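You operate a simulated robot arm through the tools that you are given. There is no shell and no other tool. Be economical: measure what you need, move in short steps, check, and stop when the job is done.

The job below is to be done with a simulated robot arm. You get a single attempt, and the scene is never put back.

JOB
Grease the patch between the joint bolts, then run both bolts down.
Fine: Purple pad, from the open grease tin; pad back, lid on. Hands unhurt; nothing dropped, spilt, damaged or left on. Set down upright: purple pad. A coat counts when it lies all over at full strength: go over it till it gets no stronger.

The check looks at the end state, three seconds after you hand in, the way a careful person would. Anything else that was tipped, shoved, dropped, spilled or broken makes it a failure. Lids that push on must go on centred and level and be pressed home; caps that screw on are set level and turned clockwise until they are tight.

ROBOT AND FRAMES
A 6-joint arm with a two-finger parallel gripper, fixed in place. Base frame: the origin is at the foot of the arm, x ahead of it, y to its left, z up; the work surface is at about z = 880. Readings come in mm, degrees, newtons and seconds.
With the tool pointing down near the work surface it reaches from about 240 to 640 mm from the base axis. Its first joint turns from -66.0 to 66.0 degrees. Payload 2.7 kg.
The tool frame sits at the grasp point between the pads (the TCP): z along the fingers, y along the line on which they close. The tips reach 23 mm beyond it. Largest opening 94 mm; finger width 38, thickness 10; the body of the gripper, 54 by 96 mm, starts 39 mm behind the TCP.
Orientation is that of the tool frame in the base frame, as a unit quaternion [x, y, z, w]. With the fingers straight down and closing along the base's y, the tool's x points along the base's -x, its y along +y and its z along -z.

CONTROLS
- The arm moves only by the tool jog_arm. Its argument "moves" is a list of rows, each an object (a shift or turn left out is 0, a gripper value left out holds the last) with "slide": the shift along the tool's x, y, z in units of 400 mm (1.0 is 400 mm), a list of three; "dr": the turn, a rotation vector about the tool's x, y, z in units of 120 degrees (1.0 is 120 degrees), a list of three. In form: [{"slide": [dx, dy, dz], "dr": [ax, ay, az]}, ...]. A call has 1 to 10 rows; each row is the pose to reach, as a shift and turn from the pose commanded when the call began, along the tool's axes at that moment. "grip" is the closure, from 0 (fully open) to 1 (shut), set as the call begins (left out, the last holds). A call with a number of a shift or a turn outside -1 to 1 is refused whole. Each row takes 0.2 s and may step no farther than 50 mm and 8.6 degrees from the row before; otherwise, or with a gripper value out of range, the whole call is refused. A pose out of reach is approached as far as the arm can. The call stops where the force on the tool passes 40 N (or 10 N more than at its start, if that is more) or the arm is blocked; 0.2 s more then pass. Each finger travels about 45 mm/s and halts on what it meets, pressing with about 24 N; the grip force reading is that of the motor and also rises with nothing between the fingers. The clock runs only during rows and for 0.2 s after the last one: add rows that repeat a pose to give the fingers time. It gives the time, the measured TCP pose, the force on the tool (base axes), the opening and the grip force at its end, in the units of the frame above (readings bear some noise), with the torque about the TCP (base axes, N m) and any sound that the robot's microphone picked up, and new pictures: "views" is both (left out), scene, wrist or none.
- Cameras (640 x 400 px; columns grow to the right, rows downward): "scene" is fixed at [85.3, -439.5, 1410.9]; the picture's right is [0.69, -0.73, 0.00], its down [-0.38, -0.36, -0.85] and it looks along [0.62, 0.58, -0.53] (base axes); focal length 343 px, centre (320, 200). "wrist" rides on the gripper at [86, 16, -75] in the tool frame; the picture's right is [-0.18, 0.98, 0.00], its down [-0.58, -0.11, -0.81] and it looks along [-0.79, -0.15, 0.59] (tool axes); focal length 243 px, centre (320, 200). There is no depth. A picture from a camera that has moved, and an enlarged one, comes with that camera's place and axes in the base frame and with its lens.
- inspect(camera, box): a new picture of the part [left, top, right, bottom] of that camera's present view, enlarged. It takes no simulated time.
- finish_job(): hands the job in; it is judged then, once.

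Go step by step. Nothing tells you positions but the pictures and the camera data: compare them with the known pose of the tool, close in by small moves and look again before you grip or let go. The budget is 120 turns and 200 pictures, counting those below and the enlarged ones. Unless the task says otherwise, let go and move clear before handing in, and close with one line.

The tools are called after ">>>" by a JSON object that holds its "fn" and its "kwargs". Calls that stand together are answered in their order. jog_arm: Moves the arm, as the interface text tells. Its arguments: {"type":"object","properties":{"moves":{"type":"array"},"grip":{"type":"number"},"views":{"type":"string","enum":["both","scene","wrist","none"]}},"required":["moves"]} The other tools are called the same way: inspect (camera, box) takes an enlarged picture of a part of a camera's view; finish_job () hands the job in.

At the start:

```text
t: 0.0
tool_pos: [358.8, -17.1, 1223.5]
tool_rot: [-0.002, 1.0, 0.0, 0.0]
contact_force: [0.2, 0.5, -0.4]
ft_torque: [0.0, -0.03, -0.01]
width: 93.9
gripper_force: 0.1
```

scene: 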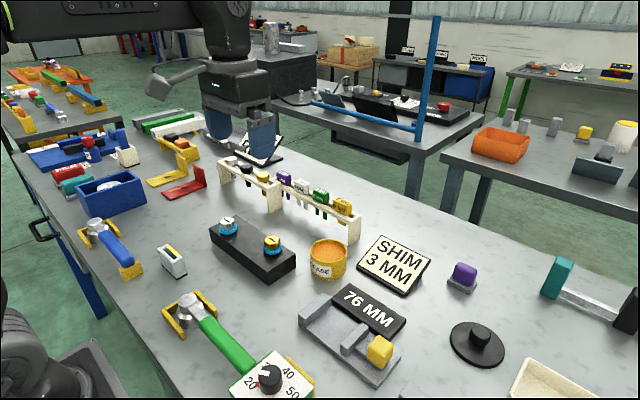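
wrist: 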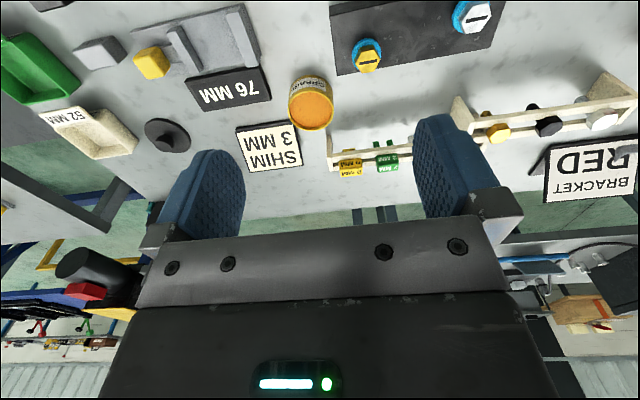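

I see a bench with a black block carrying two bolts (white and orange, blue washers), an open grease tin, a purple pad and a black lid, plus wrenches. I'll look closer before moving.

>>> {"fn": "inspect", "kwargs": {"camera": "scene", "box": [200, 200, 360, 300]}}

>>> {"fn": "inspect", "kwargs": {"camera": "scene", "box": [400, 230, 560, 400]}}

>>> {"fn": "inspect", "kwargs": {"camera": "scene", "box": [60, 200, 320, 400]}}

>>> {"fn": "inspect", "kwargs": {"camera": "scene", "box": [210, 150, 370, 250]}}

```text
4.00 times, centred on (280, 250) of scene
camera zoom: at [85.3, -439.5, 1410.9], right [0.69, -0.73, 0.0], down [-0.38, -0.36, -0.85], along [0.62, 0.58, -0.53], focal length 1371 px, centre (480, 0)
```

zoom: 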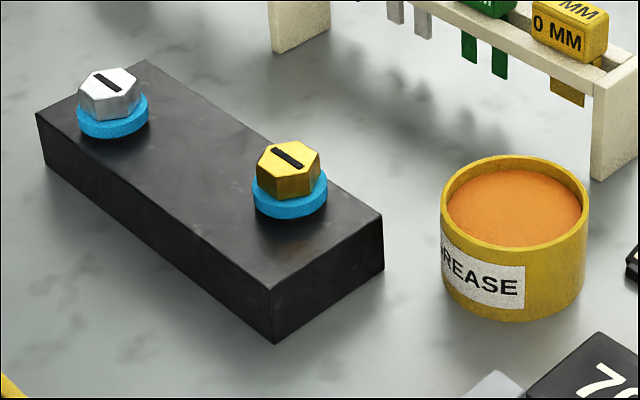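

```text
2.35 times, centred on (480, 315) of scene
camera zoom: at [85.3, -439.5, 1410.9], right [0.69, -0.73, 0.0], down [-0.38, -0.36, -0.85], along [0.62, 0.58, -0.53], focal length 807 px, centre (-56, -71)
```

zoom: 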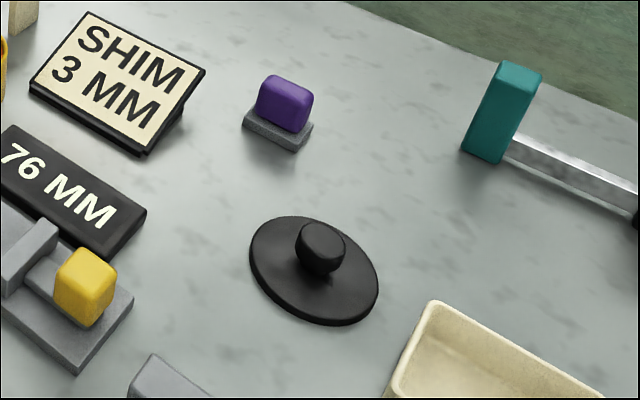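

```text
2.00 times, centred on (190, 300) of scene
camera zoom: at [85.3, -439.5, 1410.9], right [0.69, -0.73, 0.0], down [-0.38, -0.36, -0.85], along [0.62, 0.58, -0.53], focal length 686 px, centre (580, 0)
```

zoom: 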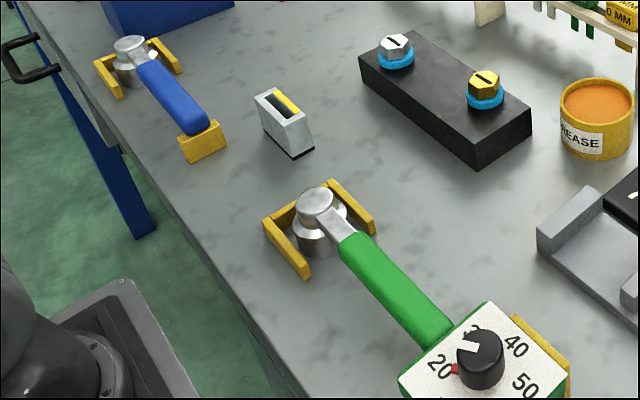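

```text
4.00 times, centred on (290, 200) of scene
camera zoom: at [85.3, -439.5, 1410.9], right [0.69, -0.73, 0.0], down [-0.38, -0.36, -0.85], along [0.62, 0.58, -0.53], focal length 1371 px, centre (440, 200)
```

zoom: 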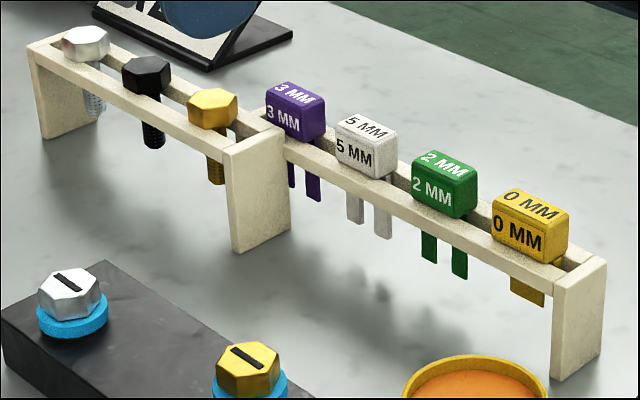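

The bolts are near (408,154) and (434,27), the tin near (500,-70), the lid near (545,-382) and the pad around (660,-306). I'll bring the wrist camera closer to the block to see the patch.

>>> {"fn": "jog_arm", "kwargs": {"moves": [{"slide": [0.0375, 0.0567, 0.075]}, {"slide": [0.075, 0.1133, 0.15]}, {"slide": [0.1125, 0.17, 0.225]}, {"slide": [0.15, 0.2267, 0.3]}, {"slide": [0.1875, 0.2833, 0.375]}, {"slide": [0.225, 0.34, 0.45]}]}}

```text
t: 1.4
tool_pos: [268.4, 120.3, 1043.0]
tool_rot: [-0.001, 1.0, -0.001, 0.001]
contact_force: [0.0, -0.8, -0.6]
ft_torque: [0.01, 0.02, 0.04]
width: 94.1
gripper_force: 0.1
camera wrist: at [180.8, 135.0, 1117.3], right [0.18, 0.98, 0.0], down [0.58, -0.11, 0.81], along [0.79, -0.15, -0.59], focal length 243 px, centre (320, 200)
```

scene: 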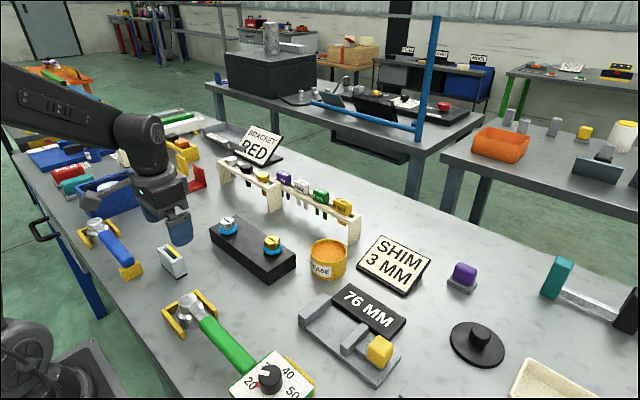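
wrist: 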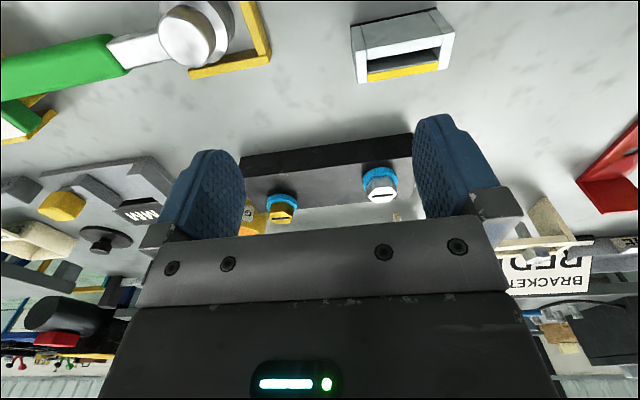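

The block sits between the fingers in the wrist view; I'll zoom in on it and on the pieces nearby.

>>> {"fn": "inspect", "kwargs": {"camera": "wrist", "box": [240, 120, 420, 240]}}

>>> {"fn": "inspect", "kwargs": {"camera": "wrist", "box": [0, 0, 280, 170]}}

>>> {"fn": "inspect", "kwargs": {"camera": "scene", "box": [70, 110, 230, 210]}}

```text
3.33 times, centred on (330, 180) of wrist
camera zoom: at [180.8, 135.0, 1117.3], right [0.18, 0.98, 0.0], down [0.58, -0.11, 0.81], along [0.79, -0.15, -0.59], focal length 809 px, centre (287, 267)
```

zoom: 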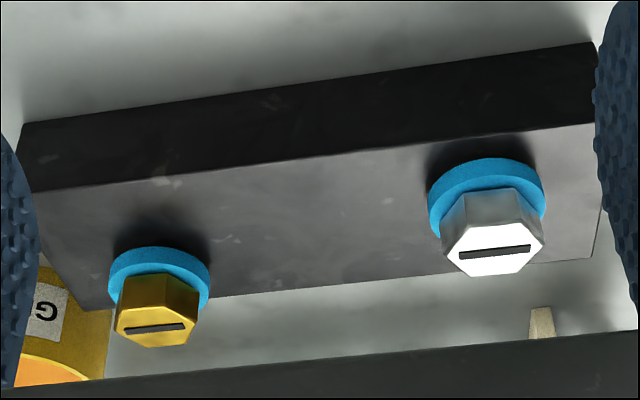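

```text
2.29 times, centred on (140, 85) of wrist
camera zoom: at [180.8, 135.0, 1117.3], right [0.18, 0.98, 0.0], down [0.58, -0.11, 0.81], along [0.79, -0.15, -0.59], focal length 555 px, centre (731, 463)
```

zoom: 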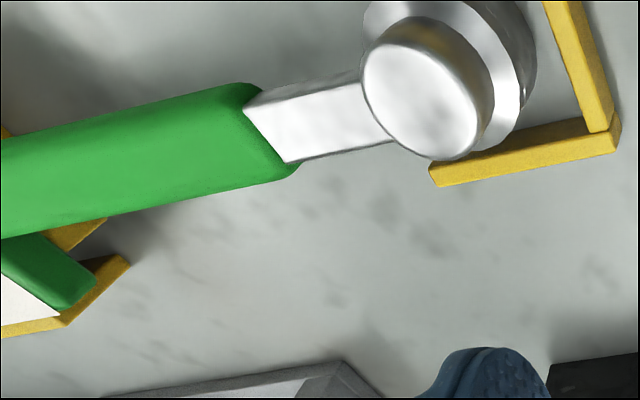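

```text
4.00 times, centred on (150, 160) of scene
camera zoom: at [85.3, -439.5, 1410.9], right [0.69, -0.73, 0.0], down [-0.38, -0.36, -0.85], along [0.62, 0.58, -0.53], focal length 1371 px, centre (1000, 360)
```

zoom: 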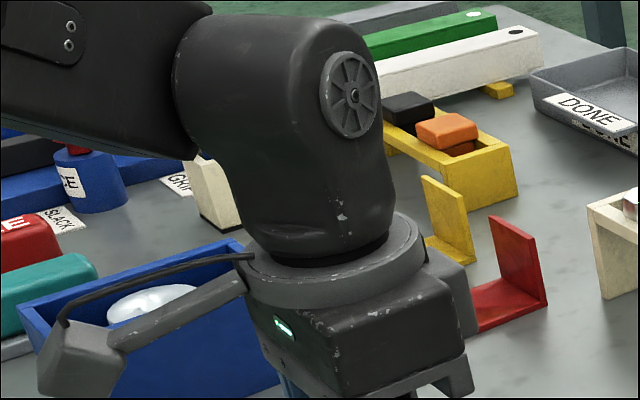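

The patch is the bare top between the bolts. Next I'll move over toward the pad, turned about 25°, to see it and the lid from close by.

>>> {"fn": "jog_arm", "kwargs": {"moves": [{"slide": [-0.06, -0.089, -0.04], "dr": [0, 0, 0.021]}, {"slide": [-0.12, -0.178, -0.08], "dr": [0, 0, 0.042]}, {"slide": [-0.18, -0.267, -0.12], "dr": [0, 0, 0.063]}, {"slide": [-0.24, -0.356, -0.1425], "dr": [0, 0, 0.084]}, {"slide": [-0.3, -0.445, -0.1425], "dr": [0, 0, 0.105]}, {"slide": [-0.36, -0.534, -0.1425], "dr": [0, 0, 0.126]}, {"slide": [-0.42, -0.623, -0.1425], "dr": [0, 0, 0.147]}, {"slide": [-0.48, -0.712, -0.1425], "dr": [0, 0, 0.168]}, {"slide": [-0.54, -0.801, -0.1425], "dr": [0, 0, 0.189]}, {"slide": [-0.5975, -0.89, -0.1425], "dr": [0, 0, 0.2083]}]}}

```text
t: 3.6
tool_pos: [507.5, -238.1, 1099.9]
tool_rot: [0.216, 0.976, 0.0, 0.0]
contact_force: [-0.6, 0.5, 0.1]
ft_torque: [0.01, 0.01, -0.03]
width: 94.1
gripper_force: 0.1
camera wrist: at [435.1, -187.0, 1175.3], right [0.58, 0.81, 0.0], down [0.48, -0.34, 0.81], along [0.66, -0.47, -0.59], focal length 243 px, centre (320, 200)
```

scene: 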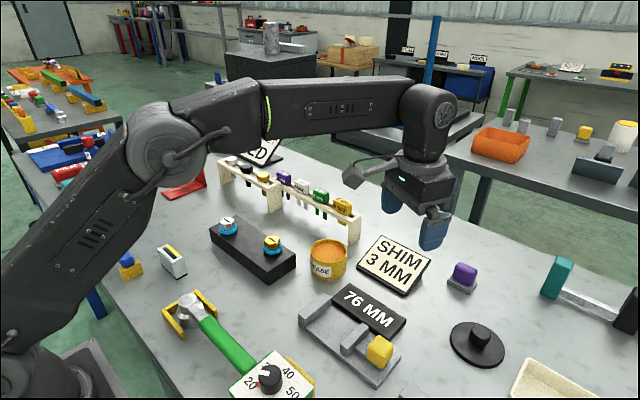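
wrist: 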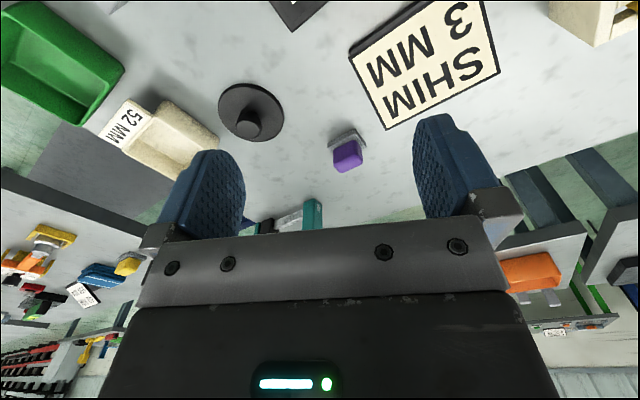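

Pad appears at about (660,-300), radius ~725, so I'll need to tilt outward to grasp it. I'll zoom in on it first.

>>> {"fn": "inspect", "kwargs": {"camera": "wrist", "box": [300, 110, 400, 185]}}

>>> {"fn": "inspect", "kwargs": {"camera": "scene", "box": [430, 245, 510, 300]}}

```text
5.33 times, centred on (350, 148) of wrist
camera zoom: at [435.1, -187.0, 1175.3], right [0.58, 0.81, 0.0], down [0.48, -0.34, 0.81], along [0.66, -0.47, -0.59], focal length 1294 px, centre (160, 480)
```

zoom: 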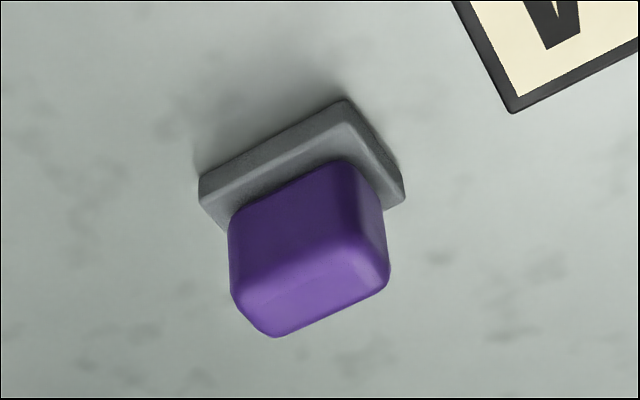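

```text
7.27 times, centred on (470, 272) of scene
camera zoom: at [85.3, -439.4, 1410.9], right [0.69, -0.73, 0.0], down [-0.38, -0.36, -0.85], along [0.62, 0.58, -0.53], focal length 2493 px, centre (-771, -327)
```

zoom: 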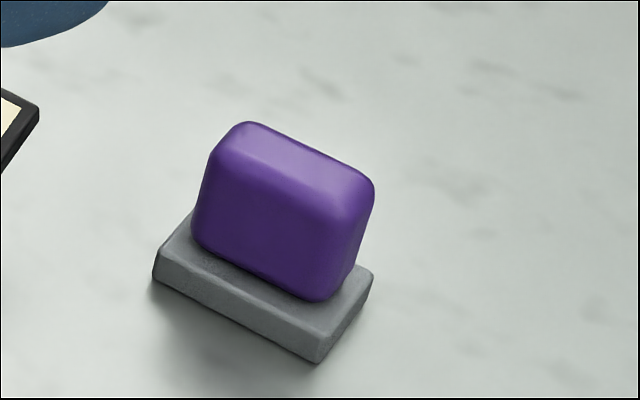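

The pad's grey foot is about 48 (y) × 37 (x) mm, centred near (668,-302), handle top about 922. I'll square the tool to the base axes, then tilt it outward and approach.

>>> {"fn": "jog_arm", "kwargs": {"moves": [{"slide": [-0.0622, -0.0298, 0.05], "dr": [0, 0, -0.0694]}, {"slide": [-0.1244, -0.0597, 0.1], "dr": [0, 0, -0.1389]}, {"slide": [-0.1866, -0.0895, 0.15], "dr": [0, 0, -0.2083]}], "views": "none"}}

>>> {"fn": "jog_arm", "kwargs": {"moves": [{"slide": [-0.045, 0, 0.02], "dr": [0, -0.0633, 0]}, {"slide": [-0.09, 0, 0.04], "dr": [0, -0.1267, 0]}, {"slide": [-0.135, 0, 0.06], "dr": [0, -0.19, 0]}, {"slide": [-0.18, 0, 0.08], "dr": [0, -0.2533, 0]}, {"slide": [-0.225, 0, 0.1], "dr": [0, -0.3167, 0]}]}}

```text
t: 4.4
tool_pos: [543.2, -294.8, 1038.2]
tool_rot: [-0.003, 1.0, 0.0, -0.001]
contact_force: [-0.5, -0.5, 0.8]
ft_torque: [-0.02, 0.02, -0.01]
width: 93.9
gripper_force: 0.1
out of reach, approached as far as the arm can: row 3
```

```text
t: 5.6
tool_pos: [635.6, -294.8, 999.8]
tool_rot: [0.001, 0.945, 0.0, 0.327]
contact_force: [-0.4, -0.5, -0.1]
ft_torque: [0.02, 0.0, 0.0]
width: 93.8
gripper_force: 0.0
camera wrist: at [519.8, -278.7, 1003.2], right [0.14, 0.98, 0.11], down [-0.04, -0.11, 0.99], along [0.99, -0.15, 0.02], focal length 243 px, centre (320, 200)
```

scene: 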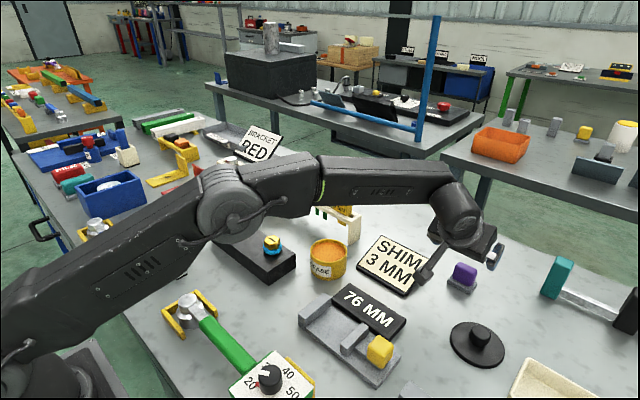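
wrist: 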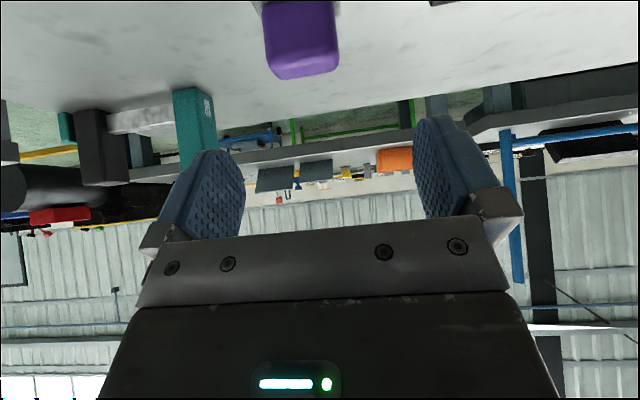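

The tilt works and the pad is ahead between the fingers, centred around y≈-301. I'll go most of the way down and look again.

>>> {"fn": "jog_arm", "kwargs": {"moves": [{"slide": [0.015, -0.0155, 0.0725]}, {"slide": [0.03, -0.0155, 0.145]}]}}

>>> {"fn": "inspect", "kwargs": {"camera": "scene", "box": [400, 210, 520, 300]}}

```text
t: 6.2
tool_pos: [661.3, -300.3, 945.5]
tool_rot: [0.0, 0.945, 0.0, 0.326]
contact_force: [0.3, -0.5, -0.5]
ft_torque: [-0.01, -0.02, -0.02]
width: 94.3
gripper_force: 0.0
camera wrist: at [546.5, -284.7, 950.6], right [0.14, 0.98, 0.11], down [-0.04, -0.11, 0.99], along [0.99, -0.15, 0.02], focal length 243 px, centre (320, 200)
```

scene: 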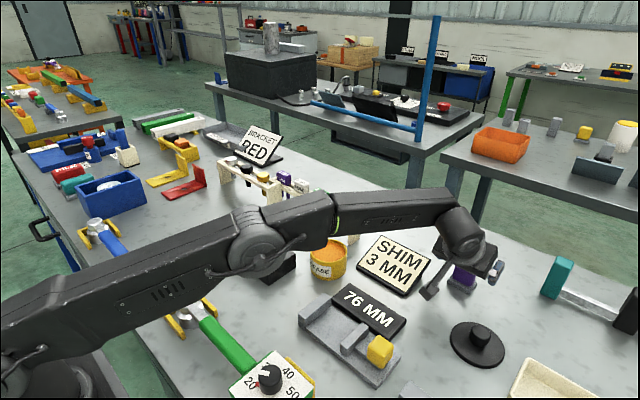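
wrist: 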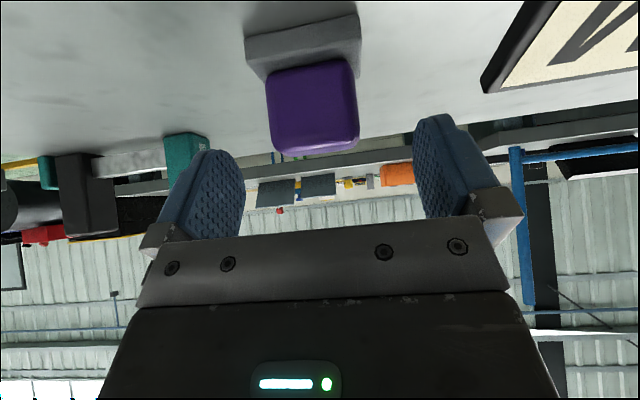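

```text
4.44 times, centred on (460, 255) of scene
camera zoom: at [85.3, -439.5, 1410.9], right [0.69, -0.73, 0.0], down [-0.38, -0.36, -0.85], along [0.62, 0.58, -0.53], focal length 1524 px, centre (-302, -44)
```

zoom: 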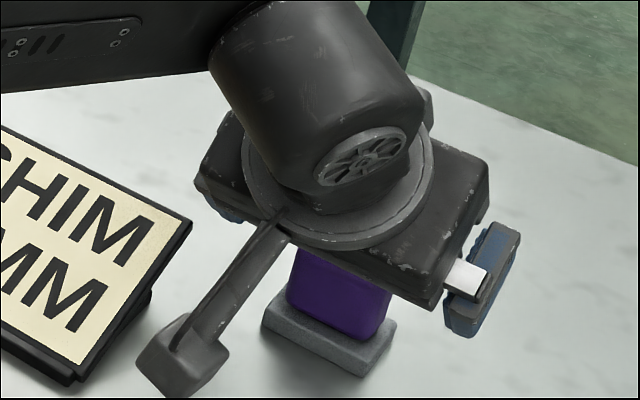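

Alignment is good (handle centre y≈-300, top ≈923, foot 880–890). I'll go down to TCP z≈926 and close.

>>> {"fn": "jog_arm", "kwargs": {"moves": [{"slide": [0.028, 0, 0.04]}], "views": "wrist"}}

>>> {"fn": "jog_arm", "kwargs": {"moves": [{}, {}, {}, {}, {}], "grip": 1}}

```text
t: 6.6
tool_pos: [662.8, -300.4, 924.6]
tool_rot: [-0.001, 0.946, -0.001, 0.325]
contact_force: [0.5, 0.0, 0.2]
ft_torque: [-0.01, 0.01, -0.02]
width: 94.1
gripper_force: 0.0
camera wrist: at [547.7, -284.6, 931.2], right [0.14, 0.98, 0.11], down [-0.04, -0.11, 0.99], along [0.99, -0.15, 0.02], focal length 243 px, centre (320, 200)
```

wrist: 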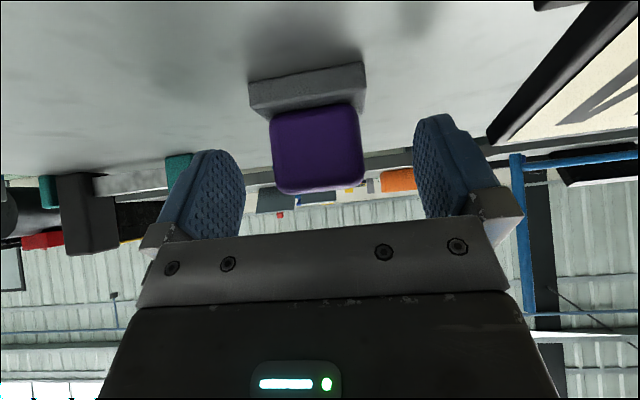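

```text
t: 7.8
tool_pos: [663.1, -299.9, 924.6]
tool_rot: [0.0, 0.945, 0.0, 0.326]
contact_force: [0.1, 0.4, 0.2]
ft_torque: [-0.01, -0.04, 0.02]
width: 41.7
gripper_force: 24.0
camera wrist: at [547.6, -284.5, 931.4], right [0.14, 0.98, 0.11], down [-0.04, -0.11, 0.99], along [0.99, -0.15, 0.02], focal length 243 px, centre (320, 200)
```

scene: 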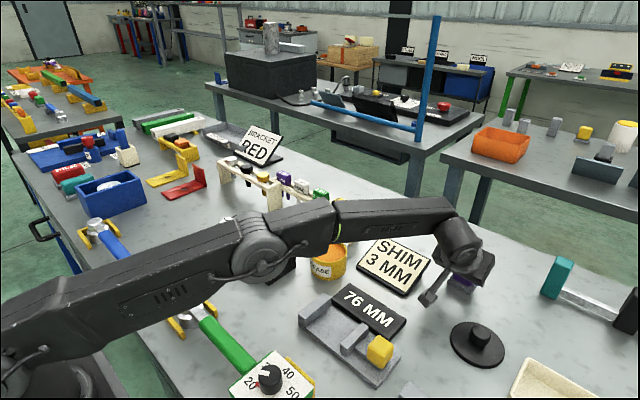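
wrist: 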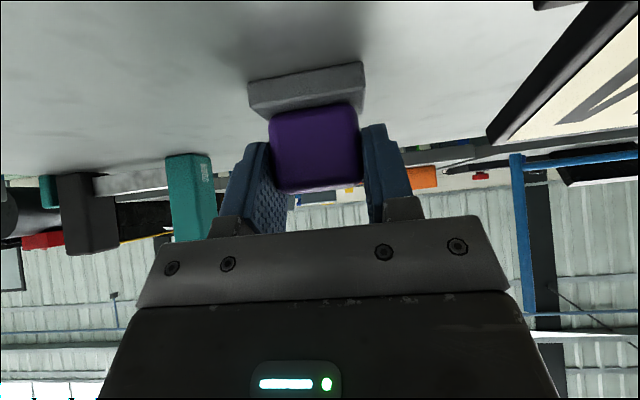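

Pad is gripped (width 41.7). I'll lift straight up, then carry it level, keeping the same tilt, to above the tin at about (516,-63).

>>> {"fn": "jog_arm", "kwargs": {"moves": [{"slide": [-0.0658, 0, -0.0841]}, {"slide": [-0.1316, 0, -0.1682]}]}}

```text
t: 8.4
tool_pos: [662.0, -300.2, 1010.1]
tool_rot: [0.0, 0.946, 0.001, 0.324]
contact_force: [-0.1, -0.3, -2.2]
ft_torque: [0.03, -0.03, 0.02]
width: 41.6
gripper_force: 23.8
camera wrist: at [547.5, -284.2, 1016.3], right [0.14, 0.98, 0.11], down [-0.04, -0.11, 0.99], along [0.99, -0.15, 0.02], focal length 243 px, centre (320, 200)
```

scene: 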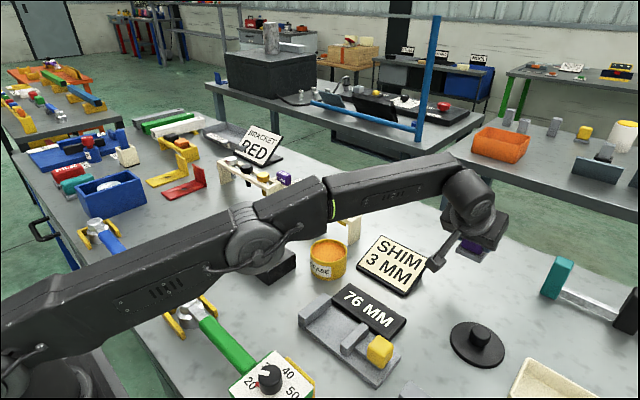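
wrist: 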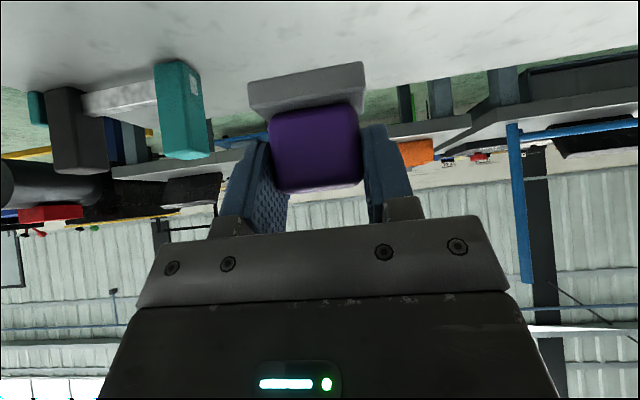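

The pad came up level with its grey foot. I'll carry it to above the tin.

>>> {"fn": "jog_arm", "kwargs": {"moves": [{"slide": [0.0495, 0.0992, -0.0388]}, {"slide": [0.099, 0.1983, -0.0776]}, {"slide": [0.1485, 0.2975, -0.1164]}, {"slide": [0.198, 0.3967, -0.1551]}, {"slide": [0.2475, 0.4958, -0.1939]}, {"slide": [0.297, 0.595, -0.2327]}]}}

>>> {"fn": "inspect", "kwargs": {"camera": "scene", "box": [250, 180, 410, 290]}}

```text
t: 9.8
tool_pos: [510.4, -62.6, 1011.1]
tool_rot: [-0.001, 0.945, 0.001, 0.326]
contact_force: [-0.1, -0.2, -0.7]
ft_torque: [0.0, -0.01, 0.02]
width: 41.8
gripper_force: 24.3
camera wrist: at [395.5, -46.4, 1017.0], right [0.14, 0.98, 0.11], down [-0.04, -0.11, 0.99], along [0.99, -0.15, 0.02], focal length 243 px, centre (320, 200)
```

scene: 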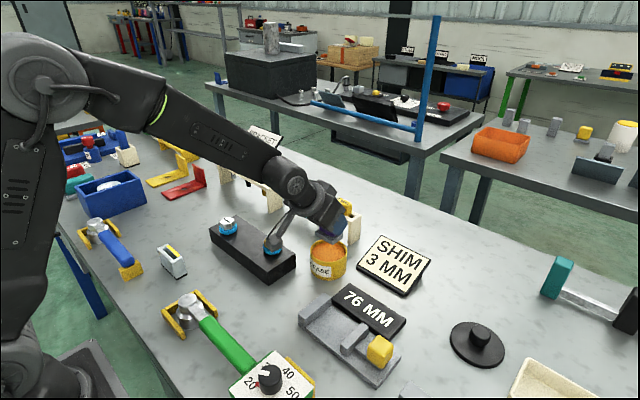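
wrist: 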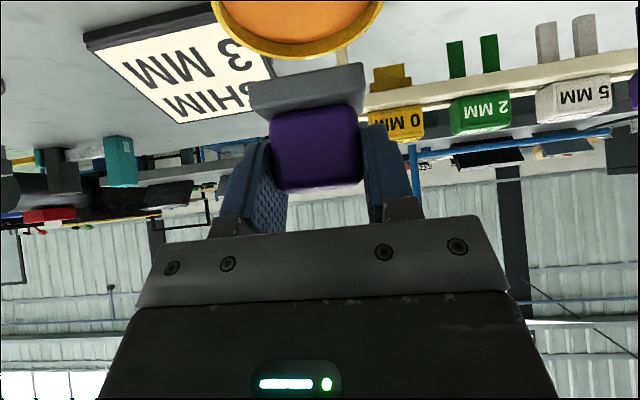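

```text
3.64 times, centred on (330, 235) of scene
camera zoom: at [85.4, -439.5, 1410.9], right [0.68, -0.73, 0.0], down [-0.38, -0.36, -0.85], along [0.62, 0.58, -0.53], focal length 1246 px, centre (284, 73)
```

zoom: 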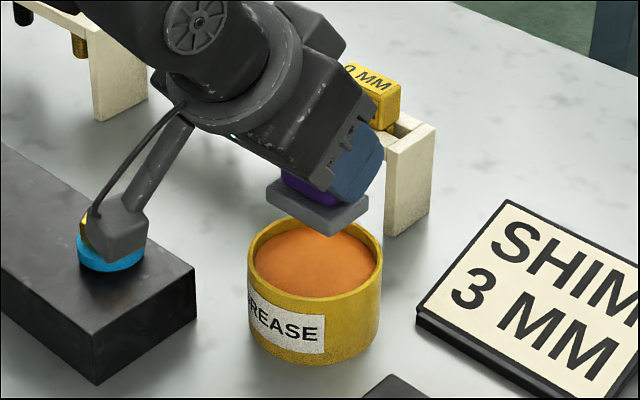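

Tin centre checks out at (517,-63) from both cameras. I'll lower the pad to just above the grease and look.

>>> {"fn": "jog_arm", "kwargs": {"moves": [{"slide": [0.0315, 0, 0.0436]}, {"slide": [0.063, 0, 0.0872]}], "views": "wrist"}}

>>> {"fn": "inspect", "kwargs": {"camera": "scene", "box": [270, 200, 390, 290]}}

```text
t: 10.4
tool_pos: [513.3, -63.1, 967.8]
tool_rot: [-0.001, 0.946, 0.001, 0.326]
contact_force: [-0.5, -0.8, -0.9]
ft_torque: [-0.01, 0.0, -0.03]
width: 41.8
gripper_force: 23.6
camera wrist: at [397.3, -47.1, 973.4], right [0.14, 0.98, 0.11], down [-0.04, -0.11, 0.99], along [0.99, -0.15, 0.02], focal length 243 px, centre (320, 200)
```

wrist: 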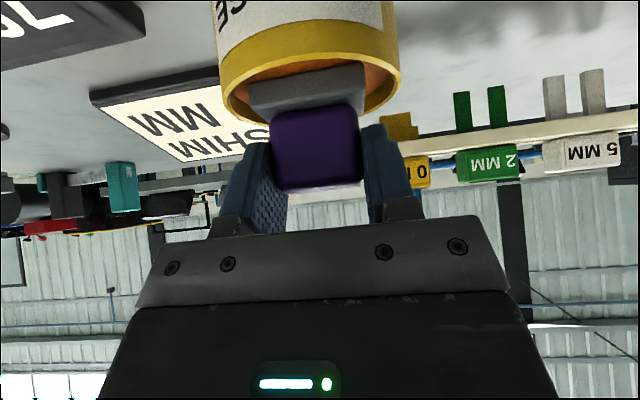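

```text
4.44 times, centred on (330, 245) of scene
camera zoom: at [85.4, -439.5, 1410.9], right [0.69, -0.73, 0.0], down [-0.38, -0.36, -0.85], along [0.62, 0.58, -0.53], focal length 1524 px, centre (276, 0)
```

zoom: 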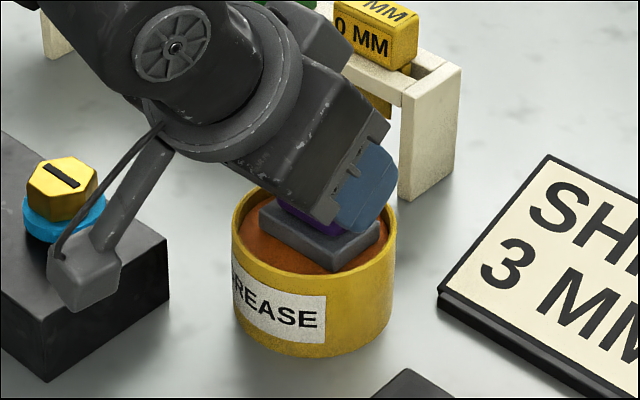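

The pad is inside the rim just above the grease. I'll lower in small steps, watching the force.

>>> {"fn": "jog_arm", "kwargs": {"moves": [{"slide": [0.0031, 0, 0.0039]}, {"slide": [0.0046, 0, 0.0059]}], "views": "none"}}

>>> {"fn": "inspect", "kwargs": {"camera": "scene", "box": [290, 210, 370, 285]}}

```text
t: 11.0
tool_pos: [514.0, -62.1, 967.3]
tool_rot: [-0.001, 0.944, 0.0, 0.329]
contact_force: [-5.7, -2.0, 19.0]
ft_torque: [0.01, 0.43, 0.0]
width: 41.8
gripper_force: 24.1
```

```text
5.33 times, centred on (330, 248) of scene
camera zoom: at [84.9, -439.5, 1411.0], right [0.69, -0.73, 0.0], down [-0.38, -0.36, -0.85], along [0.62, 0.58, -0.53], focal length 1828 px, centre (267, -53)
```

zoom: 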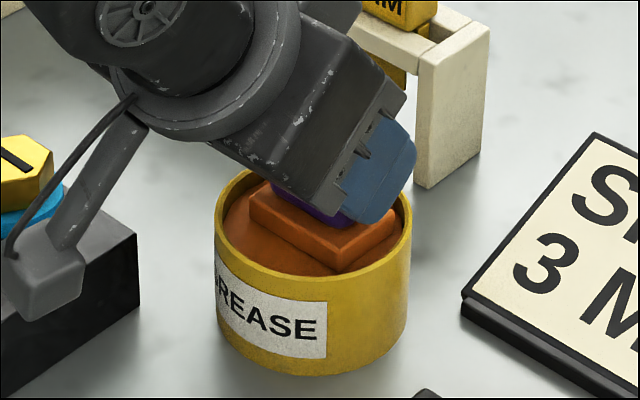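

The pad is loaded: it turned orange with about 19 N of contact. I'll lift out and look at the block top for the patch outline.

>>> {"fn": "jog_arm", "kwargs": {"moves": [{"slide": [-0.0385, 0, -0.0492]}, {"slide": [-0.085, 0, -0.1085]}]}}

>>> {"fn": "inspect", "kwargs": {"camera": "scene", "box": [205, 208, 300, 282]}}

```text
t: 11.6
tool_pos: [512.6, -64.0, 1020.0]
tool_rot: [0.0, 0.946, 0.0, 0.325]
contact_force: [0.0, 0.2, -1.1]
ft_torque: [-0.01, -0.02, -0.01]
width: 41.3
gripper_force: 23.9
camera wrist: at [397.6, -47.0, 1025.7], right [0.14, 0.98, 0.11], down [-0.04, -0.11, 0.99], along [0.99, -0.15, 0.02], focal length 243 px, centre (320, 200)
```

scene: 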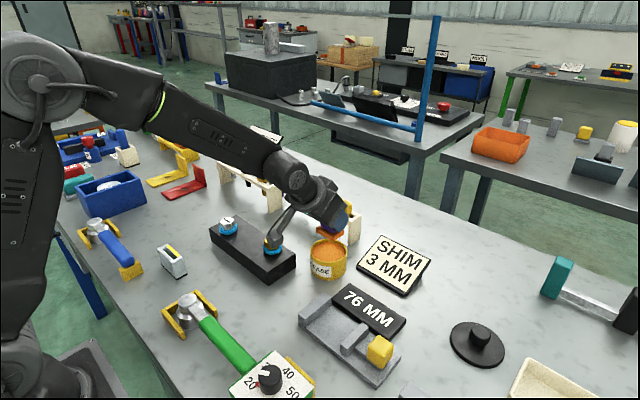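
wrist: 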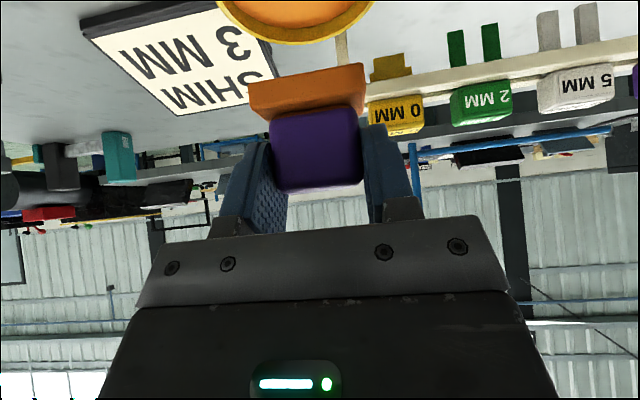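

```text
5.41 times, centred on (252, 245) of scene
camera zoom: at [85.4, -439.5, 1410.9], right [0.69, -0.73, 0.0], down [-0.38, -0.36, -0.85], along [0.62, 0.58, -0.53], focal length 1853 px, centre (685, -43)
```

zoom: 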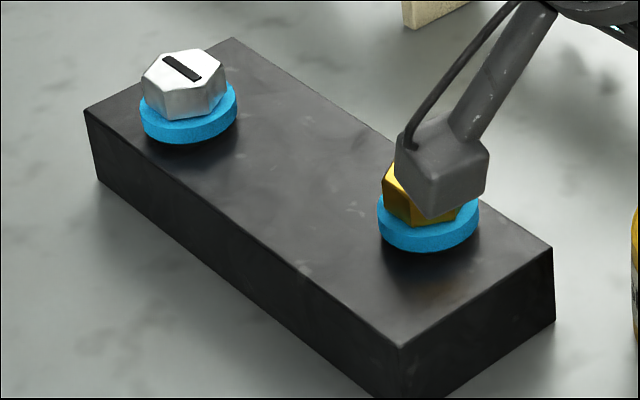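

The block is axis-aligned, x≈387–465, y≈-13–205, top ≈919; bolts at about (436,32) and (412,164). I'll carry the loaded pad to over the middle.

>>> {"fn": "jog_arm", "kwargs": {"moves": [{"slide": [0.048, 0.101, -0.0336]}, {"slide": [0.096, 0.2025, -0.0672]}, {"slide": [0.144, 0.304, -0.1008]}, {"slide": [0.192, 0.405, -0.1344]}]}}

>>> {"fn": "inspect", "kwargs": {"camera": "scene", "box": [190, 180, 310, 285]}}

```text
t: 12.6
tool_pos: [419.0, 100.0, 1015.5]
tool_rot: [-0.001, 0.946, 0.001, 0.325]
contact_force: [-0.3, 1.2, -0.7]
ft_torque: [-0.06, 0.01, 0.02]
width: 41.7
gripper_force: 23.8
camera wrist: at [303.9, 114.6, 1020.4], right [0.14, 0.98, 0.11], down [-0.04, -0.11, 0.99], along [0.99, -0.15, 0.02], focal length 243 px, centre (320, 200)
```

scene: 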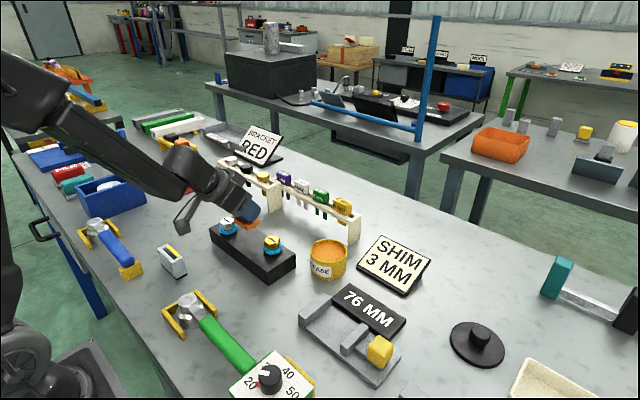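
wrist: 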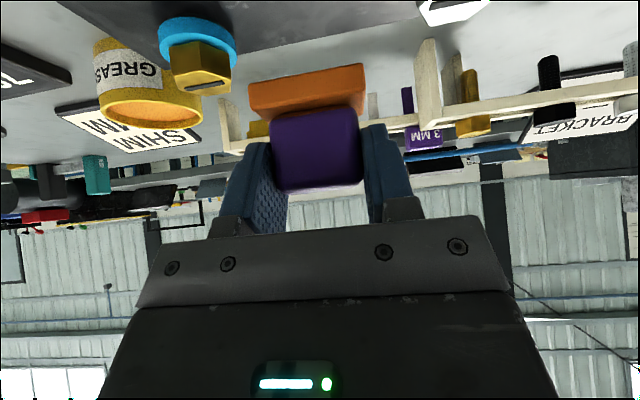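

```text
3.81 times, centred on (250, 232) of scene
camera zoom: at [85.4, -439.5, 1410.9], right [0.68, -0.73, 0.0], down [-0.38, -0.36, -0.85], along [0.62, 0.58, -0.53], focal length 1306 px, centre (587, 76)
```

zoom: 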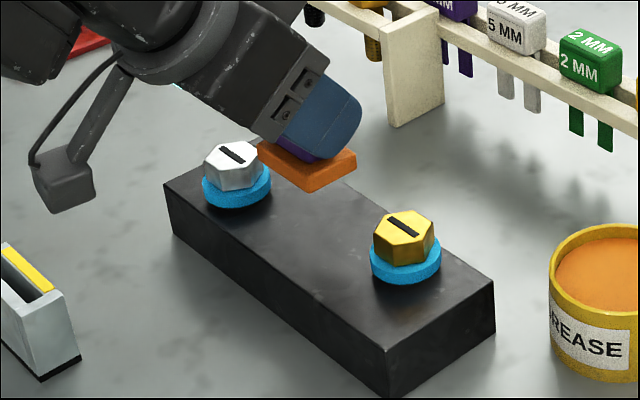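

Pad is hovering over the middle with both bolts clear. I'll lower it to just above the block top.

>>> {"fn": "jog_arm", "kwargs": {"moves": [{"slide": [0.037, -0.003, 0.0473]}, {"slide": [0.0755, -0.004, 0.0965]}], "views": "wrist"}}

>>> {"fn": "inspect", "kwargs": {"camera": "scene", "box": [190, 190, 310, 285]}}

```text
t: 13.2
tool_pos: [420.3, 97.6, 965.8]
tool_rot: [0.0, 0.945, 0.0, 0.326]
contact_force: [-0.2, 1.1, -1.0]
ft_torque: [-0.02, 0.02, 0.0]
width: 41.6
gripper_force: 23.9
camera wrist: at [304.9, 113.2, 971.8], right [0.15, 0.98, 0.11], down [-0.04, -0.11, 0.99], along [0.99, -0.15, 0.02], focal length 243 px, centre (320, 200)
```

wrist: 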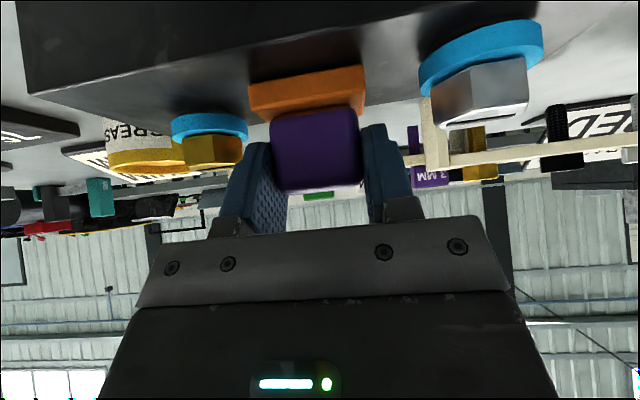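

```text
4.21 times, centred on (250, 238) of scene
camera zoom: at [85.4, -439.5, 1410.9], right [0.69, -0.73, 0.0], down [-0.38, -0.36, -0.85], along [0.62, 0.58, -0.53], focal length 1443 px, centre (615, 42)
```

zoom: 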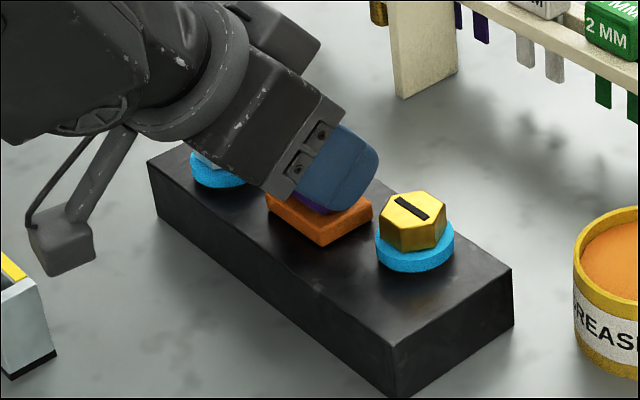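

The pad is about 2–3 mm above the top. I'll make contact gently.

>>> {"fn": "jog_arm", "kwargs": {"moves": [{"slide": [0.0023, 0, 0.003]}, {"slide": [0.0038, 0, 0.0049]}], "views": "none"}}

```text
t: 13.8
tool_pos: [420.6, 96.7, 965.3]
tool_rot: [0.0, 0.944, 0.001, 0.329]
contact_force: [-4.6, -1.4, 13.7]
ft_torque: [0.11, -0.03, 0.02]
width: 41.7
gripper_force: 23.7
```

Contact at about 14 N. Now I'll wipe a small raster within the block top, between the bolts.

>>> {"fn": "jog_arm", "kwargs": {"moves": [{"slide": [-0.0197, 0, 0.0154]}, {"slide": [-0.0355, 0, 0.0277]}, {"slide": [-0.0355, 0.025, 0.0277]}, {"slide": [0, 0.025, 0]}, {"slide": [0.0355, 0.025, -0.0277]}, {"slide": [0.0355, 0, -0.0277]}, {"slide": [0.0355, -0.025, -0.0277]}, {"slide": [0, -0.025, 0]}, {"slide": [-0.0355, -0.025, 0.0277]}, {"slide": [0, 0, 0]}], "views": "wrist"}}

>>> {"fn": "inspect", "kwargs": {"camera": "scene", "box": [190, 190, 310, 285]}}

```text
t: 16.0
tool_pos: [419.9, 97.3, 963.0]
tool_rot: [0.0, 0.946, 0.0, 0.325]
contact_force: [2.8, -1.0, 6.1]
ft_torque: [0.02, -0.3, -0.02]
width: 41.8
gripper_force: 23.7
camera wrist: at [304.6, 113.2, 968.9], right [0.15, 0.98, 0.11], down [-0.04, -0.11, 0.99], along [0.99, -0.15, 0.02], focal length 243 px, centre (320, 200)
```

wrist: 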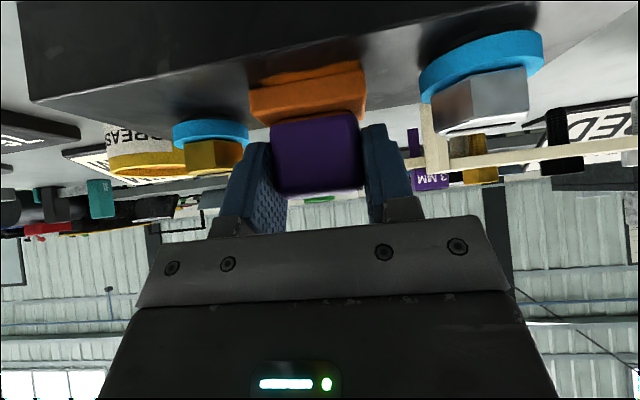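

```text
4.21 times, centred on (250, 238) of scene
camera zoom: at [85.3, -439.5, 1410.9], right [0.69, -0.73, 0.0], down [-0.38, -0.36, -0.85], along [0.62, 0.58, -0.53], focal length 1443 px, centre (615, 42)
```

zoom: 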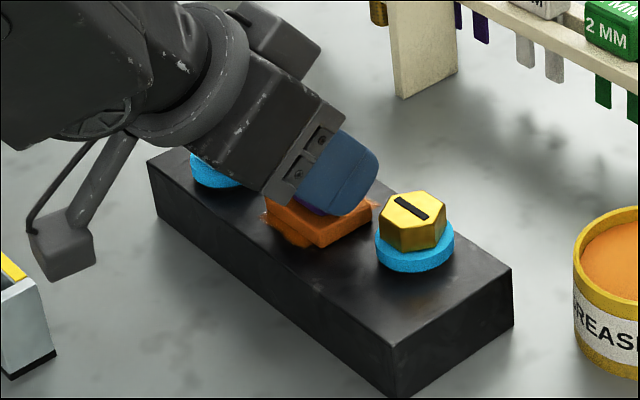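

Grease is showing. I'll lift to see the extent of the coat.

>>> {"fn": "jog_arm", "kwargs": {"moves": [{"slide": [-0.0708, 0, -0.0905]}, {"slide": [-0.1313, 0, -0.1691]}], "views": "wrist"}}

>>> {"fn": "inspect", "kwargs": {"camera": "scene", "box": [205, 205, 300, 280]}}

```text
t: 16.6
tool_pos: [419.8, 98.5, 1049.8]
tool_rot: [-0.009, 0.945, -0.005, 0.328]
contact_force: [-0.1, -1.1, -1.9]
ft_torque: [0.06, -0.02, 0.03]
width: 41.7
gripper_force: 24.4
camera wrist: at [304.2, 112.4, 1054.9], right [0.13, 0.99, 0.1], down [-0.04, -0.1, 0.99], along [0.99, -0.13, 0.03], focal length 243 px, centre (320, 200)
```

wrist: 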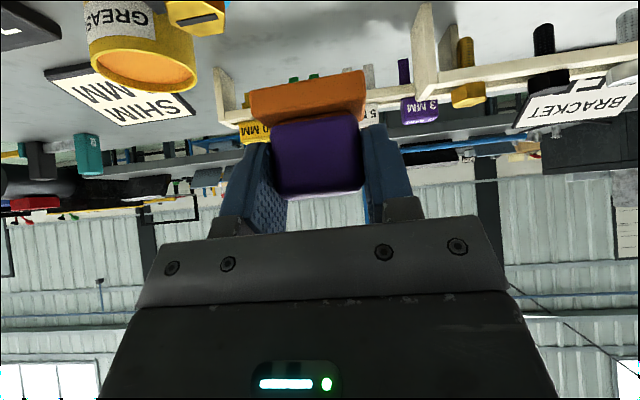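

```text
5.33 times, centred on (252, 242) of scene
camera zoom: at [85.4, -439.5, 1410.9], right [0.69, -0.73, 0.0], down [-0.38, -0.36, -0.85], along [0.62, 0.58, -0.53], focal length 1828 px, centre (680, -27)
```

zoom: 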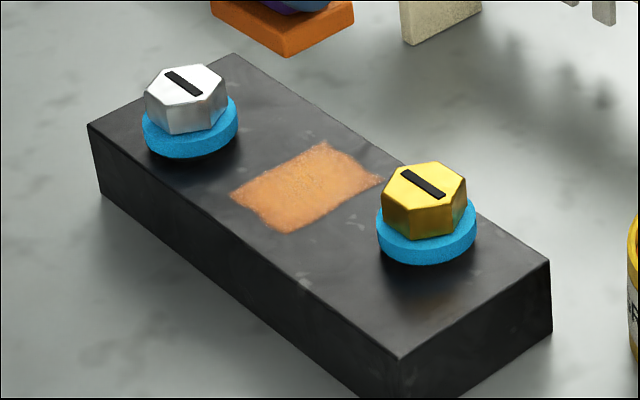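

The patch is now visible: about x 399–449, y 78–116. I'll check how even the coat is.

>>> {"fn": "inspect", "kwargs": {"camera": "scene", "box": [234, 220, 274, 246]}}

```text
15.38 times, centred on (254, 233) of scene
camera zoom: at [85.4, -439.5, 1410.9], right [0.69, -0.73, 0.0], down [-0.38, -0.36, -0.85], along [0.62, 0.58, -0.53], focal length 5274 px, centre (1335, -308)
```

zoom: 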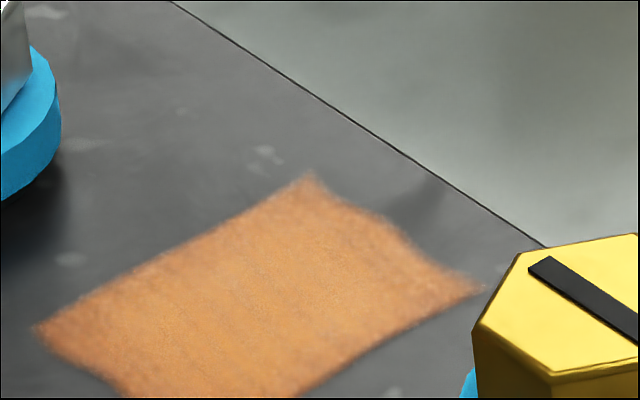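

The coat is on but thin at the edges, so I'll go over it again with slightly wider strokes.

>>> {"fn": "jog_arm", "kwargs": {"moves": [{"slide": [0.0605, 0, 0.0786]}, {"slide": [0.1313, 0, 0.1691]}, {"slide": [0.0919, 0, 0.1999]}, {"slide": [0.0919, 0.035, 0.1999]}, {"slide": [0.1313, 0.035, 0.1691]}, {"slide": [0.1707, 0.035, 0.1383]}, {"slide": [0.1707, 0, 0.1383]}, {"slide": [0.1707, -0.035, 0.1383]}, {"slide": [0.1313, -0.035, 0.1691]}, {"slide": [0.0919, -0.035, 0.1999]}], "views": "none"}}

>>> {"fn": "jog_arm", "kwargs": {"moves": [{"slide": [0, 0.035, 0]}, {"slide": [0.0394, 0.035, -0.0308]}, {"slide": [0.0788, 0.035, -0.0616]}, {"slide": [0.0788, 0.07, -0.0616]}, {"slide": [0.0394, 0.07, -0.0308]}, {"slide": [0, 0.07, 0]}, {"slide": [0, 0.035, 0]}, {"slide": [0, 0, 0]}, {"slide": [0.0788, 0, -0.0616]}, {"slide": [0.0394, 0.035, -0.0308]}], "views": "none"}}

>>> {"fn": "jog_arm", "kwargs": {"moves": [{"slide": [-0.0708, 0, -0.0905]}, {"slide": [-0.1313, 0, -0.1691]}], "views": "none"}}

>>> {"fn": "inspect", "kwargs": {"camera": "scene", "box": [234, 220, 274, 250]}}

```text
t: 18.8
tool_pos: [439.3, 85.3, 963.9]
tool_rot: [-0.001, 0.946, 0.0, 0.325]
contact_force: [0.2, -0.3, -1.7]
ft_torque: [-0.01, -0.01, 0.0]
width: 42.0
gripper_force: 23.8
```

```text
t: 21.0
tool_pos: [419.0, 97.3, 963.1]
tool_rot: [0.0, 0.946, 0.0, 0.326]
contact_force: [0.5, -1.3, -1.8]
ft_torque: [-0.01, 0.05, 0.0]
width: 41.7
gripper_force: 23.9
```

```text
t: 21.6
tool_pos: [419.1, 97.1, 1051.2]
tool_rot: [-0.011, 0.944, -0.004, 0.329]
contact_force: [-0.7, -0.9, -2.1]
ft_torque: [0.12, -0.04, 0.08]
width: 41.7
gripper_force: 23.7
```

```text
13.33 times, centred on (254, 235) of scene
camera zoom: at [85.4, -439.5, 1410.9], right [0.69, -0.73, 0.0], down [-0.38, -0.36, -0.85], along [0.62, 0.58, -0.53], focal length 4570 px, centre (1200, -267)
```

zoom: 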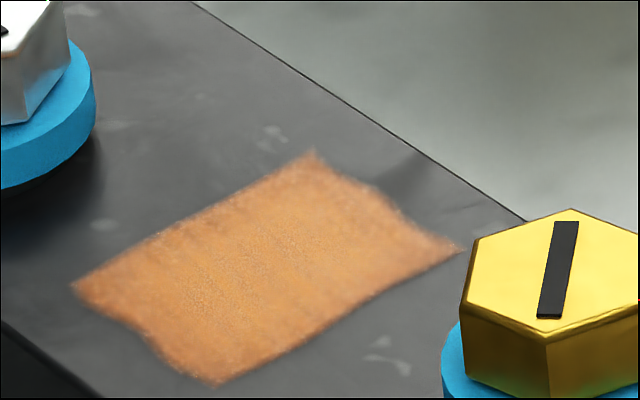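

The coat is better, but the force read about zero at the end, so the pad has eased up in the grip. The yellow bolt's slot also looks turned; a finger probably brushed it. I'll look at it.

>>> {"fn": "inspect", "kwargs": {"camera": "scene", "box": [205, 205, 300, 280]}}

>>> {"fn": "inspect", "kwargs": {"camera": "wrist", "box": [220, 40, 400, 220]}}

```text
5.33 times, centred on (252, 242) of scene
camera zoom: at [85.4, -439.5, 1410.9], right [0.69, -0.73, 0.0], down [-0.38, -0.36, -0.85], along [0.62, 0.58, -0.53], focal length 1828 px, centre (680, -27)
```

zoom: 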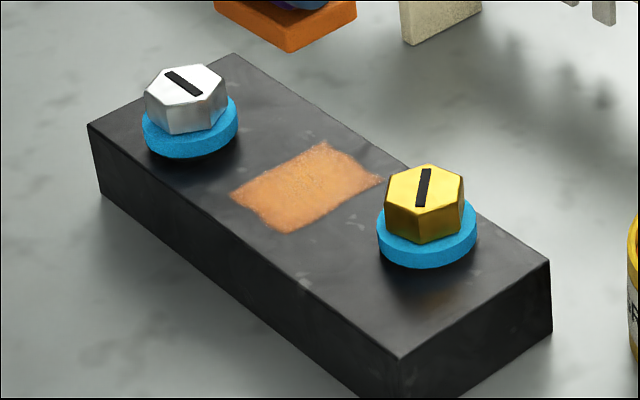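

```text
2.22 times, centred on (310, 130) of wrist
camera zoom: at [304.0, 111.7, 1056.1], right [0.13, 0.99, 0.1], down [-0.04, -0.09, 0.99], along [0.99, -0.13, 0.03], focal length 539 px, centre (342, 356)
```

zoom: 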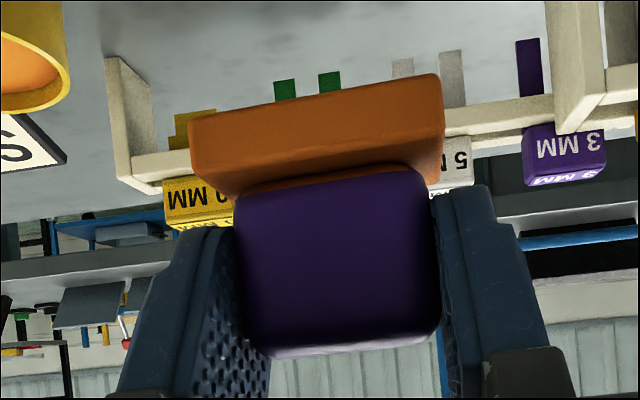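

The yellow bolt only turned a bit clockwise, which is harmless. I'll go back down slightly lower and check contact before stroking, keeping y strokes small.

>>> {"fn": "jog_arm", "kwargs": {"moves": [{"slide": [0.0643, 0, 0.0835]}, {"slide": [0.129, 0, 0.166]}, {"slide": [0.1351, 0, 0.174]}, {"slide": [0.1351, 0, 0.174]}], "views": "none"}}

```text
t: 22.6
tool_pos: [420.8, 97.5, 961.2]
tool_rot: [0.001, 0.945, -0.001, 0.326]
contact_force: [-1.2, -2.3, 4.2]
ft_torque: [0.04, 0.13, 0.04]
width: 41.6
gripper_force: 24.3
```

>>> {"fn": "jog_arm", "kwargs": {"moves": [{"slide": [0.0015, 0, 0.002]}, {"slide": [-0.03, 0, 0.0266]}, {"slide": [-0.03, 0.015, 0.0266]}, {"slide": [0.0015, 0.015, 0.002]}, {"slide": [0.033, 0.015, -0.0226]}, {"slide": [0.033, -0.01, -0.0226]}, {"slide": [0.0015, -0.01, 0.002]}, {"slide": [-0.03, -0.01, 0.0266]}, {"slide": [0.0015, 0, 0.002]}, {"slide": [0.0015, 0, 0.002]}], "views": "none"}}

>>> {"fn": "jog_arm", "kwargs": {"moves": [{"slide": [-0.0708, 0, -0.0905]}, {"slide": [-0.1313, 0, -0.1691]}], "views": "none"}}

>>> {"fn": "inspect", "kwargs": {"camera": "scene", "box": [234, 220, 274, 250]}}

```text
t: 24.8
tool_pos: [420.9, 97.5, 961.6]
tool_rot: [0.001, 0.945, 0.0, 0.328]
contact_force: [6.1, -4.5, 18.6]
ft_torque: [-0.19, -0.02, 0.02]
width: 41.7
gripper_force: 24.0
```

```text
t: 25.4
tool_pos: [419.9, 98.6, 1046.1]
tool_rot: [-0.009, 0.945, -0.005, 0.328]
contact_force: [-0.3, -1.3, -1.9]
ft_torque: [0.14, -0.08, 0.02]
width: 41.9
gripper_force: 24.1
```

```text
13.33 times, centred on (254, 235) of scene
camera zoom: at [85.4, -439.5, 1410.9], right [0.69, -0.73, 0.0], down [-0.38, -0.36, -0.85], along [0.62, 0.58, -0.53], focal length 4570 px, centre (1200, -267)
```

zoom: 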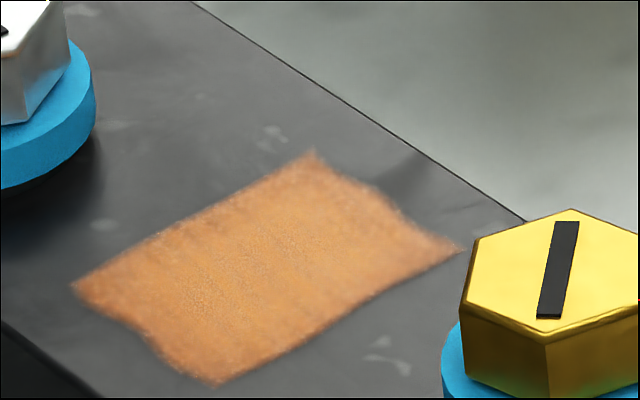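

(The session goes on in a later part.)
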